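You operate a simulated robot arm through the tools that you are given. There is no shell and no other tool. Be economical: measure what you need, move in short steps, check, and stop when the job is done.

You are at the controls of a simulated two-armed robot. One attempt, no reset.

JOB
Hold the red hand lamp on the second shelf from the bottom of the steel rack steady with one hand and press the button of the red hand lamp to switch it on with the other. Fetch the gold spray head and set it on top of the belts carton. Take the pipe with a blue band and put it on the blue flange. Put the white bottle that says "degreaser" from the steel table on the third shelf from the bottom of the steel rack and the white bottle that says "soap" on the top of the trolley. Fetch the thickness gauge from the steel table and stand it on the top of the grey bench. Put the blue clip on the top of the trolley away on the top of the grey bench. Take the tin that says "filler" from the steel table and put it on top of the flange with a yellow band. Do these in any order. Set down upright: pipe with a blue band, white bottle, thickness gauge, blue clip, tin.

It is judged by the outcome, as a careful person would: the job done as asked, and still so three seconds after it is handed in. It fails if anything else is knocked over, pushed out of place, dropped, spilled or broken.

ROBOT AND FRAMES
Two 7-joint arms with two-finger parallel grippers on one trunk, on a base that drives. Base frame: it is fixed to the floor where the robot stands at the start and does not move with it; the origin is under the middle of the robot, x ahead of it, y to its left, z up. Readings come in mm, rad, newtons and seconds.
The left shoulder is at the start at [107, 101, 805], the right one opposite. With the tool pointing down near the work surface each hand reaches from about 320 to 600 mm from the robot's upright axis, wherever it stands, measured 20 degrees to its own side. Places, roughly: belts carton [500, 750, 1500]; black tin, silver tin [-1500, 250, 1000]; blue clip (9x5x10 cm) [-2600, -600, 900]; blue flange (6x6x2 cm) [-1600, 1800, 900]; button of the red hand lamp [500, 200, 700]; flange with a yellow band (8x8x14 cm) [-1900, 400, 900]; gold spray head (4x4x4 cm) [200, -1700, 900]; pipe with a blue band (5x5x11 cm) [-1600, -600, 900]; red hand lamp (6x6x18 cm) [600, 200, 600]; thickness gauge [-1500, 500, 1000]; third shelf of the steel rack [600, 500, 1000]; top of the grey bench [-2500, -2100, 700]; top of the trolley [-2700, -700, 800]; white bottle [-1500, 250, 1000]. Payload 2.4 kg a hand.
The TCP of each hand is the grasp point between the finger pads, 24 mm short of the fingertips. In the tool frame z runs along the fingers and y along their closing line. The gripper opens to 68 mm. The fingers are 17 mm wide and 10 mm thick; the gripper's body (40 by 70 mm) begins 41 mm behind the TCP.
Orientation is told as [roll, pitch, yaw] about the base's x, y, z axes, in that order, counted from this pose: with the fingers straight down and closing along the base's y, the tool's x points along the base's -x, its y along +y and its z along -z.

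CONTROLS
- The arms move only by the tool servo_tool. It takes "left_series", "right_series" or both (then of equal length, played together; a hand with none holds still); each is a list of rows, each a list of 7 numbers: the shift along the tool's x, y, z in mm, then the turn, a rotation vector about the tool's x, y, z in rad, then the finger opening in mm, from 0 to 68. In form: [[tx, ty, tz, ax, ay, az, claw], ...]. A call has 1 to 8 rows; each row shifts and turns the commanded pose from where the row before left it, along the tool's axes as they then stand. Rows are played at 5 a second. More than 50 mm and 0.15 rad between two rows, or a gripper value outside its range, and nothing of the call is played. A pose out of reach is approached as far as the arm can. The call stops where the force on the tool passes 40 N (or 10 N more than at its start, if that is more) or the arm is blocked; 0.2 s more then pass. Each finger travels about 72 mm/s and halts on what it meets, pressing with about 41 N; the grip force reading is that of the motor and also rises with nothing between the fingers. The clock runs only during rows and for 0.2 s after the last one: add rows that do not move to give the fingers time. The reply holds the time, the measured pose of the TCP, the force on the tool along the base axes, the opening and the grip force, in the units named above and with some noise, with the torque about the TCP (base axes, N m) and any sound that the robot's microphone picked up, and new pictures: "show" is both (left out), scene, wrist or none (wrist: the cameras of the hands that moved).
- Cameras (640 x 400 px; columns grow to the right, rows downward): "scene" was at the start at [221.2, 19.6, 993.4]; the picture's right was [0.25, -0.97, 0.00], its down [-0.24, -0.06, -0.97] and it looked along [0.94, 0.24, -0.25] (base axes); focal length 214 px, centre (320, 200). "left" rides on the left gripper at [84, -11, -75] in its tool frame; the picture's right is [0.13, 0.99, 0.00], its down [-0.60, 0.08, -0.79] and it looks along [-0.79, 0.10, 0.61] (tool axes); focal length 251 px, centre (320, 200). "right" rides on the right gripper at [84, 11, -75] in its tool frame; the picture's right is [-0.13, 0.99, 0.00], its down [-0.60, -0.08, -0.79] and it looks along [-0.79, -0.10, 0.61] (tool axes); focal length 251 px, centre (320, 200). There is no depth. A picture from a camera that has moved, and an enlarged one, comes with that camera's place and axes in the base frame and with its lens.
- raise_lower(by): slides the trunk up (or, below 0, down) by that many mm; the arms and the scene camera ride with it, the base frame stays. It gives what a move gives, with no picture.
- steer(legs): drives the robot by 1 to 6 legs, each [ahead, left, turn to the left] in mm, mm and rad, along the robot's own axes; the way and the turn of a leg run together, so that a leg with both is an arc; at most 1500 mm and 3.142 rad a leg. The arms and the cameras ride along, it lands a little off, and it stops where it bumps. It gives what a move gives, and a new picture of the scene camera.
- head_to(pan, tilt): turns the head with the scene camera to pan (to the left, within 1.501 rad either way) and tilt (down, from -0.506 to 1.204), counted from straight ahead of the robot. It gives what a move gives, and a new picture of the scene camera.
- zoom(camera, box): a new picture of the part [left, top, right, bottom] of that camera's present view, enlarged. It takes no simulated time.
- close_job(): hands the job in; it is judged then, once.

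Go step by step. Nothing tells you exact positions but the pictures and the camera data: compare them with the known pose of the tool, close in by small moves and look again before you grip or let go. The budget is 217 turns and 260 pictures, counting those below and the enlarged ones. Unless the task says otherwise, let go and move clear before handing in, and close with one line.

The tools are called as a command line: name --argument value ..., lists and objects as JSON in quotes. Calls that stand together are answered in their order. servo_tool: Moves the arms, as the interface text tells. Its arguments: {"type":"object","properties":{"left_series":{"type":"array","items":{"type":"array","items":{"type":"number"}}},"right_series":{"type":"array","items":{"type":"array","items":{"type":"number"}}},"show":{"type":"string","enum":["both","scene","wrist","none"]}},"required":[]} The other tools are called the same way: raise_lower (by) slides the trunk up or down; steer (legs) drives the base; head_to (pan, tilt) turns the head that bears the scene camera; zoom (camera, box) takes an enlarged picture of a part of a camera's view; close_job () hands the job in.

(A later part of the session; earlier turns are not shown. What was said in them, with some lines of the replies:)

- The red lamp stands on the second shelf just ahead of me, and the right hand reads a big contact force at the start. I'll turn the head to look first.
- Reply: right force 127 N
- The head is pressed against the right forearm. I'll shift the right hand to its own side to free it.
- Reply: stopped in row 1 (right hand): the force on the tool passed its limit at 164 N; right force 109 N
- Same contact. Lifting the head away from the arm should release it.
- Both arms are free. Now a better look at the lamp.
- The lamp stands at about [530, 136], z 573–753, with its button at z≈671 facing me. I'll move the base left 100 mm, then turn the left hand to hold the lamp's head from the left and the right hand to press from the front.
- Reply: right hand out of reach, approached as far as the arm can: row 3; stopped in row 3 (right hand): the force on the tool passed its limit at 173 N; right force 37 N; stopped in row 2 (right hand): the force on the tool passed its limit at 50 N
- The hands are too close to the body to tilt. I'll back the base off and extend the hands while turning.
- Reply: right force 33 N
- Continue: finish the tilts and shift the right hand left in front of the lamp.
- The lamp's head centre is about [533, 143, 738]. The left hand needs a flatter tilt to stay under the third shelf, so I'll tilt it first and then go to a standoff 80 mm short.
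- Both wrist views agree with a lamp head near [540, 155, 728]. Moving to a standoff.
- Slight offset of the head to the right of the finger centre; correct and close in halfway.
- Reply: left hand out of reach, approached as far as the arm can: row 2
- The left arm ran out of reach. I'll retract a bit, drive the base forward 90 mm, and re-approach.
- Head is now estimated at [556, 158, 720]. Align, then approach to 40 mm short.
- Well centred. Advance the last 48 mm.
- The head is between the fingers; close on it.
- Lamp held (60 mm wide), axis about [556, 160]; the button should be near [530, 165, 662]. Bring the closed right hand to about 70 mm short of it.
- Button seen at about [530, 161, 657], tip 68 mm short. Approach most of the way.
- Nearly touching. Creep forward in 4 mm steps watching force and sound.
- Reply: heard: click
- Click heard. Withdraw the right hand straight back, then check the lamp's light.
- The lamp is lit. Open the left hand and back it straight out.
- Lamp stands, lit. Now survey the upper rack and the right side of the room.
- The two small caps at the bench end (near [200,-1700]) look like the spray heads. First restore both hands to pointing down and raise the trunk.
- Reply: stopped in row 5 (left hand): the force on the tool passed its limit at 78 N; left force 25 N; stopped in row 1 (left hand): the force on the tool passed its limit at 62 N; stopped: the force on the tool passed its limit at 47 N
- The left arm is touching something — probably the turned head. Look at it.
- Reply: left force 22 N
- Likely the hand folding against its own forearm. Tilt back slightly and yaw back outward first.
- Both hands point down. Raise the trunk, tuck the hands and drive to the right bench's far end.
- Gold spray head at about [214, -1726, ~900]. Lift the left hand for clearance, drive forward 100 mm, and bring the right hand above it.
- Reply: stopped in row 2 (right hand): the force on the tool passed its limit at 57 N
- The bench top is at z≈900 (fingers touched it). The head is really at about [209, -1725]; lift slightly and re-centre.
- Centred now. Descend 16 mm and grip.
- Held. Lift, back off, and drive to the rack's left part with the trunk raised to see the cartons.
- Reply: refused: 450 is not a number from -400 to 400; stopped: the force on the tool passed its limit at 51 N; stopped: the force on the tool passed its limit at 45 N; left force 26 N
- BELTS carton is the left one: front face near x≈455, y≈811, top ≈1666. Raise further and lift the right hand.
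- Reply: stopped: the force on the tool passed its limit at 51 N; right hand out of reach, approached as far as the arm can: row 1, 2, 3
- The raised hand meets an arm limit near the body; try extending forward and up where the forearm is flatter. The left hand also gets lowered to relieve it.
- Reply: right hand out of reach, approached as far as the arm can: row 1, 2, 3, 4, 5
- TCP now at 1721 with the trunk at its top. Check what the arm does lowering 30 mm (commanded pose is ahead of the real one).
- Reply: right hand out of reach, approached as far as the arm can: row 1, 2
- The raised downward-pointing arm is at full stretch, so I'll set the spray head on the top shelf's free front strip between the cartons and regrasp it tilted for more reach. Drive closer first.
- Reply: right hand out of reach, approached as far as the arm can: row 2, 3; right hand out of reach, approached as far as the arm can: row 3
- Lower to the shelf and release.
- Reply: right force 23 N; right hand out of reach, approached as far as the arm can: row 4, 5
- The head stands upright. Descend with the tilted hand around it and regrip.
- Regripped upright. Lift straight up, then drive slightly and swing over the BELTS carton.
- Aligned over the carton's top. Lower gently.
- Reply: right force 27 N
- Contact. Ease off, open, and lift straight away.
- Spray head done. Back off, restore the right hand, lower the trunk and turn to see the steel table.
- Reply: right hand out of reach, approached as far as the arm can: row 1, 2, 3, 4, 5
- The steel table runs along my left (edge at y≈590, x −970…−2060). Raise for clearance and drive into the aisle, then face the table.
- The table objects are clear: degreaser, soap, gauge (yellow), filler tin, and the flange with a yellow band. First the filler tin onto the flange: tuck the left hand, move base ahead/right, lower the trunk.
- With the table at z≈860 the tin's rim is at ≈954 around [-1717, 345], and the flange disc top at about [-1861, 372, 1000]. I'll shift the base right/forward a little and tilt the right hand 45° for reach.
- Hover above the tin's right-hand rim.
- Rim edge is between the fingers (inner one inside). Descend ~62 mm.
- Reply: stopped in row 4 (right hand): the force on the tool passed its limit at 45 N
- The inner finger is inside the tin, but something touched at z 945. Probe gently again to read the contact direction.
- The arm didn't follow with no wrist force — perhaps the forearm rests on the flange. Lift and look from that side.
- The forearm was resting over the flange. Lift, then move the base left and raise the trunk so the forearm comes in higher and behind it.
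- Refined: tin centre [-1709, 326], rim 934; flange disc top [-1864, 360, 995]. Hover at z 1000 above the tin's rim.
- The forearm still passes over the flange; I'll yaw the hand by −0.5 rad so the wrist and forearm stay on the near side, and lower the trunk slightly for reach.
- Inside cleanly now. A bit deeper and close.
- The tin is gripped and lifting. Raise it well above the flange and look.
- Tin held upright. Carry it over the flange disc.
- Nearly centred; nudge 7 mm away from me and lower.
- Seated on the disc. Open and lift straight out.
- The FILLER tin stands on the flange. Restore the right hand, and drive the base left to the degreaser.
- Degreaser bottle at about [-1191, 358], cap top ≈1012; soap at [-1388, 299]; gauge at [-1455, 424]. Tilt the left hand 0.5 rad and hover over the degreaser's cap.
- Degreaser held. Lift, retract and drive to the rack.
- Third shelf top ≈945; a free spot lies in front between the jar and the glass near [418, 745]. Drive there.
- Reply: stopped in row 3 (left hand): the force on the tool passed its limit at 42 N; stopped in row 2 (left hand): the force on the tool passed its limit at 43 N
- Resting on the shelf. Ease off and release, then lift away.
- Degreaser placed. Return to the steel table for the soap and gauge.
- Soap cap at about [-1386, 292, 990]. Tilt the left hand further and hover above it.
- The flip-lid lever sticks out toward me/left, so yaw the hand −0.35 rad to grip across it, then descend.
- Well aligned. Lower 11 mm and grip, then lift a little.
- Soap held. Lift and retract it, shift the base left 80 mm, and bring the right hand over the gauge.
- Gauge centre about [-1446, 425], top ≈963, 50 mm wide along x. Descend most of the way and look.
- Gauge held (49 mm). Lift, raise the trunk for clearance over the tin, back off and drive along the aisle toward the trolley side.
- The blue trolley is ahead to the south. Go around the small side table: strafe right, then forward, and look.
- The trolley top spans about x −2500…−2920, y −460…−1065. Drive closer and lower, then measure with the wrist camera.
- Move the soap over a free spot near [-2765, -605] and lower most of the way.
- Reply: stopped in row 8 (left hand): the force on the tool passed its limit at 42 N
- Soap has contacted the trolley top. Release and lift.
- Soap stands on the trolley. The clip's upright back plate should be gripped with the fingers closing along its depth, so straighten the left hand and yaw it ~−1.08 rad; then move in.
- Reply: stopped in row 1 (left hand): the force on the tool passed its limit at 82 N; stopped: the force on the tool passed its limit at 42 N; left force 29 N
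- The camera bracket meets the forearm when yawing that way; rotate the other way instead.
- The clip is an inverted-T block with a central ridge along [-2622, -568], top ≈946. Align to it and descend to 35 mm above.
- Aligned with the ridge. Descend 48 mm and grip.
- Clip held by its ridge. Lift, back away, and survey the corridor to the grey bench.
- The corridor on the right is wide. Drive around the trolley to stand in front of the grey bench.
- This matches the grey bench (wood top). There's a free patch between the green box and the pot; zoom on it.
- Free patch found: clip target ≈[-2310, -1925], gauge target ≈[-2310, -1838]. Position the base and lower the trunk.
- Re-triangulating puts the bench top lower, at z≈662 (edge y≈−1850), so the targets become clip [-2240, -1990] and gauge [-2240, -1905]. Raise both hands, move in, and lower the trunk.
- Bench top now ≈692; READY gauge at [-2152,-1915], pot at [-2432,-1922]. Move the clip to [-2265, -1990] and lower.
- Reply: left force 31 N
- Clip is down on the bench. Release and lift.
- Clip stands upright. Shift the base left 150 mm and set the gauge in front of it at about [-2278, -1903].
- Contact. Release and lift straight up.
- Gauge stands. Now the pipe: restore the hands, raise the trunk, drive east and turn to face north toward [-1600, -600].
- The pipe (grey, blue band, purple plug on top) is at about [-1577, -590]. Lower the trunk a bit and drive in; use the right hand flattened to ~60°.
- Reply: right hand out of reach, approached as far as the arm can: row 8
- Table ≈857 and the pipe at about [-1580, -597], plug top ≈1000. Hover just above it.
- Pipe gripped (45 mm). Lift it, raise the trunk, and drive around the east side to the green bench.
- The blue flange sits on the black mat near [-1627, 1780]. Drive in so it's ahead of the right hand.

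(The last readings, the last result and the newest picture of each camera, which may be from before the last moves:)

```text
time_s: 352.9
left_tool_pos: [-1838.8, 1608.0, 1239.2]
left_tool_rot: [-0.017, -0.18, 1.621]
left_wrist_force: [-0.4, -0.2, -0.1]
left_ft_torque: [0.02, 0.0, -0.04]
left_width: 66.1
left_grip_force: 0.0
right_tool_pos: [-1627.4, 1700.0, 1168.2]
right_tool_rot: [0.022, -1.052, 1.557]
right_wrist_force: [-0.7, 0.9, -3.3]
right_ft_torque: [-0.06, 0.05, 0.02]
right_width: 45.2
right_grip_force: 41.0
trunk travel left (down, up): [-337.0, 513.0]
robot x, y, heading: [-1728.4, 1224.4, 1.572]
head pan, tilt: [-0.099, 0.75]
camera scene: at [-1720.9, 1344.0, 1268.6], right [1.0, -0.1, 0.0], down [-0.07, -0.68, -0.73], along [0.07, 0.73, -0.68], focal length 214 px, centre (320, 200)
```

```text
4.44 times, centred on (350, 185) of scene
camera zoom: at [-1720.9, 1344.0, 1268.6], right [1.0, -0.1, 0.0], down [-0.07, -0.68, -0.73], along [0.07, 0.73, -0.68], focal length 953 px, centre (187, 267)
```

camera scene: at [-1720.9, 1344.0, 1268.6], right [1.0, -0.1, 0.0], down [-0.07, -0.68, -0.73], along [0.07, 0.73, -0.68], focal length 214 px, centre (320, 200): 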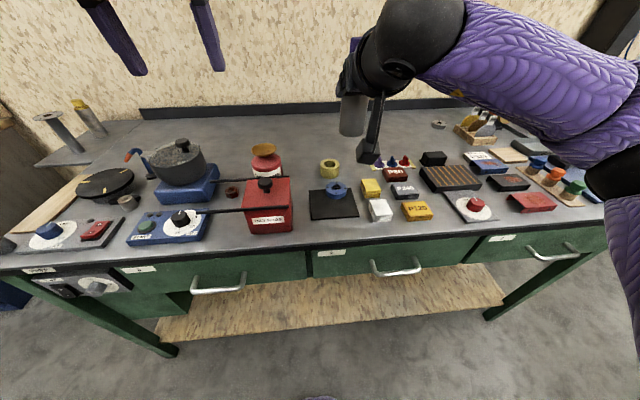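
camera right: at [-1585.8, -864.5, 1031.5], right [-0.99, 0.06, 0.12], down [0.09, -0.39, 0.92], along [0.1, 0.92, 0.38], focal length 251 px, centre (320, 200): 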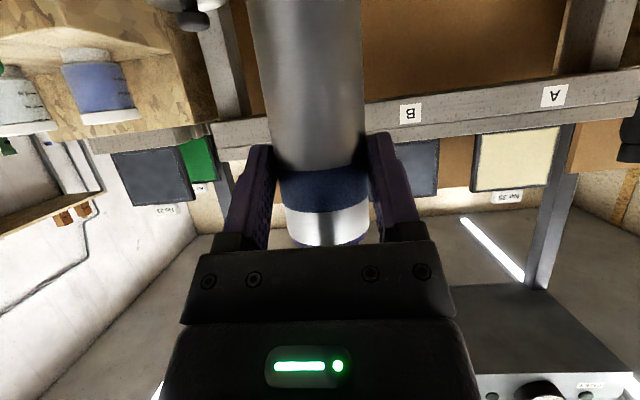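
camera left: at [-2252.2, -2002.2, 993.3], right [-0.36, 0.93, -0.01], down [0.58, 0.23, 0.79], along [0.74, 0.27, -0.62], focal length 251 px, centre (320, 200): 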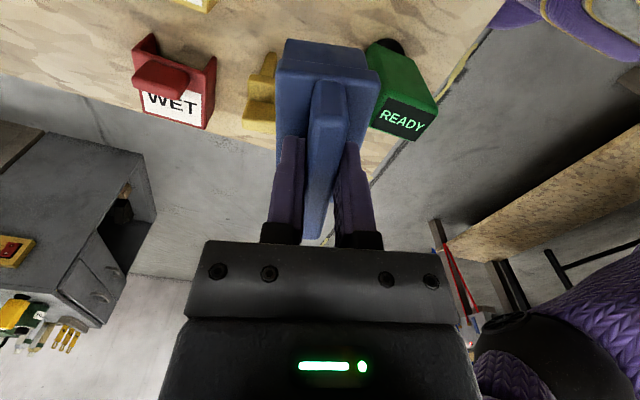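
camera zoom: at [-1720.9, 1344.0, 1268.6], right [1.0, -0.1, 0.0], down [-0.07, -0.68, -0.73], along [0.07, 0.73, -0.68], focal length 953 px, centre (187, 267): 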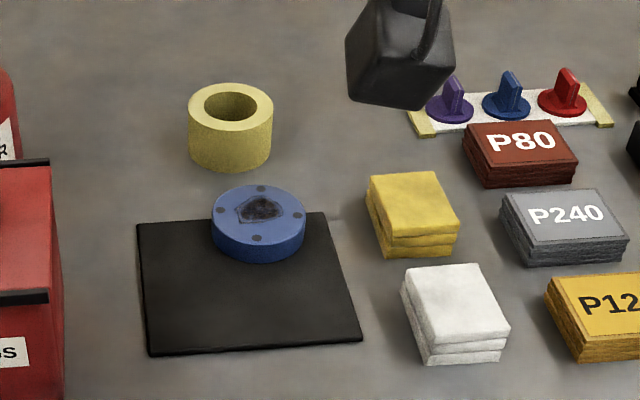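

Flange top ≈878 centred at about [-1630, 1811]. Bring the pipe 50 mm above it.

servo_tool --right_series '[[19, 0.8, 34.5, 0, 0, 0, 38], [19, 0.8, 34.5, 0, 0, 0, 38], [19, 0.8, 34.5, 0, 0, 0, 38], [19, 0.8, 34.5, 0, 0, 0, 38], [19, 0.8, 34.5, 0, 0, 0, 38], [0, 0, 0, 0, 0, 0, 38]]' --show "wrist"

zoom --camera "scene" --box '[280, 110, 400, 220]'

```text
time_s: 354.3
left_tool_pos: [-1839.8, 1610.6, 1238.4]
left_tool_rot: [-0.015, -0.179, 1.62]
left_wrist_force: [0.7, 0.7, 0.1]
left_ft_torque: [0.0, -0.02, -0.01]
left_width: 65.9
left_grip_force: 0.2
right_tool_pos: [-1633.0, 1800.9, 1000.1]
right_tool_rot: [0.021, -1.052, 1.557]
right_wrist_force: [0.2, -0.5, -3.0]
right_ft_torque: [-0.08, -0.03, 0.02]
right_width: 45.3
right_grip_force: 41.1
trunk travel left (down, up): [-337.0, 513.0]
robot x, y, heading: [-1730.4, 1218.6, 1.567]
head pan, tilt: [-0.099, 0.75]
camera right: at [-1643.6, 1695.2, 964.9], right [-0.99, 0.06, 0.12], down [0.09, -0.39, 0.92], along [0.1, 0.92, 0.38], focal length 251 px, centre (320, 200)
```

right: 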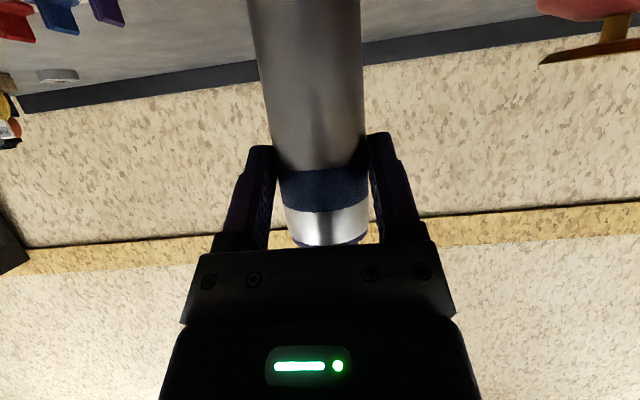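

```text
3.64 times, centred on (340, 165) of scene
camera zoom: at [-1720.9, 1344.1, 1268.5], right [1.0, -0.1, 0.0], down [-0.07, -0.68, -0.73], along [0.07, 0.73, -0.68], focal length 780 px, centre (247, 327)
```

zoom: 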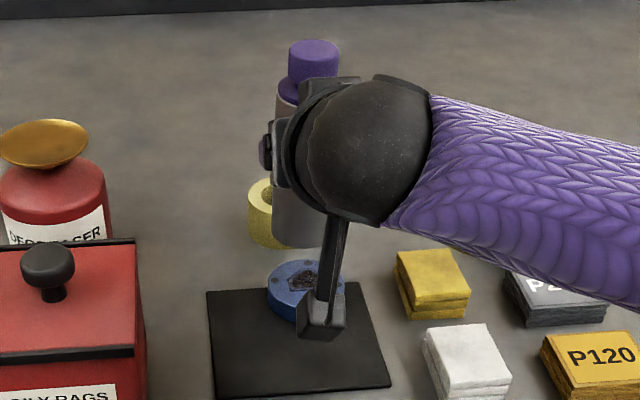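

Pipe (with plug) is nearly centred; shift 4 mm and lower to ~10 mm above.

servo_tool --right_series '[[10, -3.5, 4, 0, 0, 0, 38], [13, 0, 6.6, 0, 0, 0, 38], [13, 0, 6.6, 0, 0, 0, 38], [0, 0, 0, 0, 0, 0, 38]]' --show "none"

zoom --camera "scene" --box '[300, 130, 380, 210]'

```text
time_s: 355.3
left_tool_pos: [-1839.2, 1607.6, 1238.1]
left_tool_rot: [-0.017, -0.179, 1.619]
left_wrist_force: [-0.6, 0.3, 0.0]
left_ft_torque: [-0.01, -0.01, 0.0]
left_width: 66.0
left_grip_force: 0.1
right_tool_pos: [-1627.4, 1800.4, 961.9]
right_tool_rot: [0.022, -1.051, 1.555]
right_wrist_force: [-1.0, -0.9, -3.1]
right_ft_torque: [-0.08, -0.01, -0.03]
right_width: 44.9
right_grip_force: 41.0
trunk travel left (down, up): [-337.0, 513.0]
robot x, y, heading: [-1727.0, 1222.9, 1.568]
head pan, tilt: [-0.099, 0.75]
```

```text
5.00 times, centred on (340, 170) of scene
camera zoom: at [-1720.9, 1344.1, 1268.5], right [1.0, -0.1, 0.0], down [-0.07, -0.68, -0.73], along [0.07, 0.73, -0.68], focal length 1072 px, centre (220, 350)
```

zoom: 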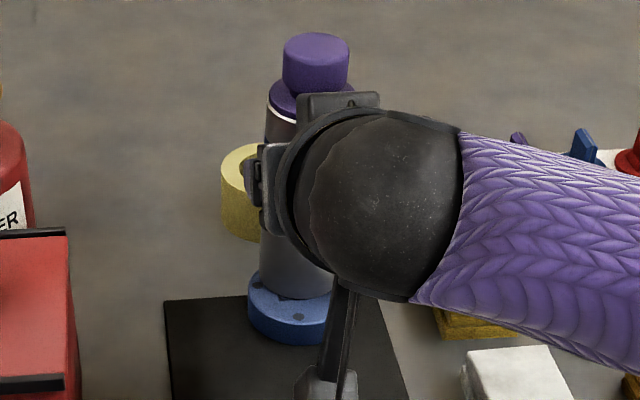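

Centred within 2 mm. Creep down to contact.

servo_tool --right_series '[[5.2, -1, 3, 0, 0, 0, 38], [2.6, 0, 1.5, 0, 0, 0, 38], [1.7, 0, 1, 0, 0, 0, 38], [0, 0, 0, 0, 0, 0, 38]]' --show "none"

```text
time_s: 356.3
left_tool_pos: [-1839.7, 1606.2, 1238.5]
left_tool_rot: [-0.016, -0.18, 1.62]
left_wrist_force: [-0.2, 0.4, -0.3]
left_ft_torque: [0.02, 0.0, 0.03]
left_width: 65.9
left_grip_force: 0.1
right_tool_pos: [-1630.0, 1798.3, 952.8]
right_tool_rot: [0.02, -1.057, 1.556]
right_wrist_force: [0.2, 3.8, 29.1]
right_ft_torque: [0.76, -0.43, 0.02]
right_width: 45.2
right_grip_force: 40.5
trunk travel left (down, up): [-337.0, 513.0]
robot x, y, heading: [-1731.4, 1223.3, 1.571]
head pan, tilt: [-0.099, 0.75]
```

Seated. Ease off, open, and withdraw along the fingers.

servo_tool --right_series '[[-0.8, 0, -0.4, 0, 0, 0, 38], [0, 0, 0, 0, 0, 0, 52], [0, 0, 0, 0, 0, 0, 66], [0, 0, 0, 0, 0, 0, 66], [0, 0, -15, 0, 0, 0, 66], [0, 0, -30, 0, 0, 0, 66], [0, 0, -40, 0, 0, 0, 66], [0, 0, -40, 0, 0, 0, 66]]' --show "none"

zoom --camera "scene" --box '[280, 110, 400, 220]'

```text
time_s: 358.1
left_tool_pos: [-1840.2, 1607.1, 1238.2]
left_tool_rot: [-0.017, -0.178, 1.619]
left_wrist_force: [0.6, -1.1, 0.1]
left_ft_torque: [-0.01, 0.0, -0.03]
left_width: 65.9
left_grip_force: 0.2
right_tool_pos: [-1626.2, 1689.1, 1013.3]
right_tool_rot: [0.019, -1.053, 1.554]
right_wrist_force: [0.3, 0.5, -0.2]
right_ft_torque: [-0.01, 0.02, 0.0]
right_width: 65.9
right_grip_force: 0.2
trunk travel left (down, up): [-337.0, 513.0]
robot x, y, heading: [-1729.4, 1220.6, 1.57]
head pan, tilt: [-0.099, 0.75]
```

```text
3.64 times, centred on (340, 165) of scene
camera zoom: at [-1720.9, 1343.6, 1268.6], right [1.0, -0.1, 0.0], down [-0.07, -0.68, -0.73], along [0.07, 0.73, -0.68], focal length 780 px, centre (247, 327)
```

zoom: 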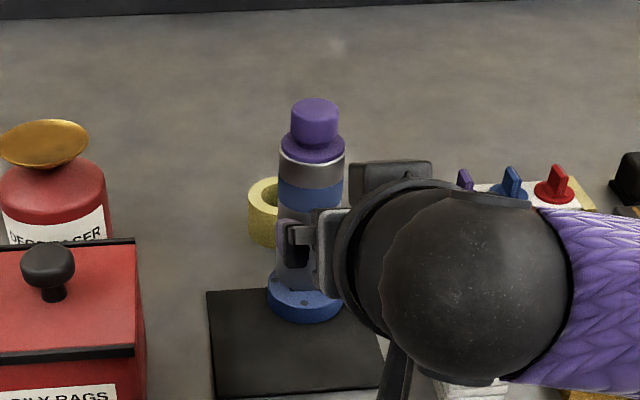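

The pipe stands on the blue flange. Back the base away to be clear and take a last look.

servo_tool --right_series '[[-20, 0, -40, 0, 0, 0, 66], [-20, 0, -40, 0, 0, 0, 66]]' --show "none"

steer --legs '[[-250, 0, 0]]'

zoom --camera "scene" --box '[240, 80, 400, 190]'

```text
time_s: 358.7
left_tool_pos: [-1839.1, 1606.9, 1238.4]
left_tool_rot: [-0.016, -0.177, 1.62]
left_wrist_force: [0.5, -0.4, -0.1]
left_ft_torque: [0.03, 0.0, -0.01]
left_width: 66.1
left_grip_force: 0.1
right_tool_pos: [-1625.7, 1640.0, 1087.9]
right_tool_rot: [0.021, -1.052, 1.556]
right_wrist_force: [0.0, 0.3, 0.9]
right_ft_torque: [0.0, -0.02, 0.0]
right_width: 65.9
right_grip_force: 0.1
trunk travel left (down, up): [-337.0, 513.0]
robot x, y, heading: [-1731.1, 1221.0, 1.574]
head pan, tilt: [-0.099, 0.75]
```

```text
time_s: 360.6
left_tool_pos: [-1838.5, 1354.4, 1237.9]
left_tool_rot: [-0.017, -0.18, 1.614]
left_wrist_force: [0.1, 0.5, -0.1]
left_ft_torque: [0.03, 0.01, 0.05]
left_width: 66.0
left_grip_force: 0.1
right_tool_pos: [-1624.2, 1387.9, 1086.3]
right_tool_rot: [0.021, -1.052, 1.551]
right_wrist_force: [-0.1, 0.0, 0.6]
right_ft_torque: [0.01, -0.04, 0.01]
right_width: 66.0
right_grip_force: 0.0
trunk travel left (down, up): [-337.0, 513.0]
robot x, y, heading: [-1728.2, 964.9, 1.567]
head pan, tilt: [-0.099, 0.75]
camera scene: at [-1720.9, 1090.5, 1268.6], right [0.99, -0.1, 0.0], down [-0.07, -0.68, -0.73], along [0.08, 0.73, -0.68], focal length 214 px, centre (320, 200)
```

scene: 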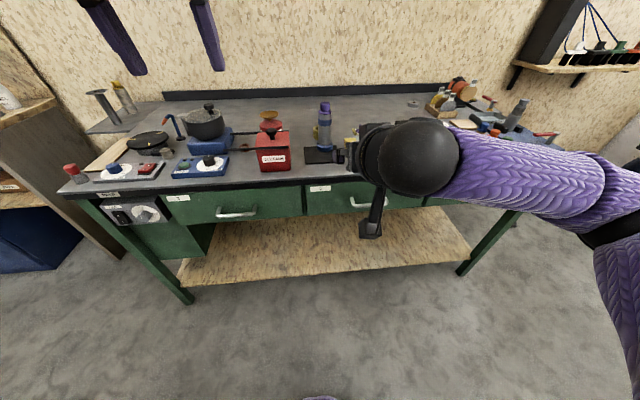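

```text
3.64 times, centred on (320, 135) of scene
camera zoom: at [-1720.9, 1090.5, 1268.6], right [0.99, -0.1, 0.0], down [-0.07, -0.68, -0.73], along [0.08, 0.73, -0.68], focal length 780 px, centre (320, 436)
```

zoom: 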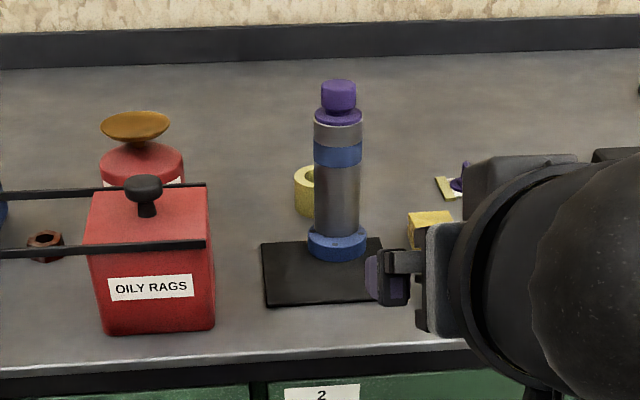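

All the items are placed, the hands are empty and clear, and the pipe stands on the blue flange, so I'm handing in.

close_job

```text
The job is handed in.
```

I did every part of the job and handed it in. The lamp was lit and every item was standing where you asked when I last saw it.
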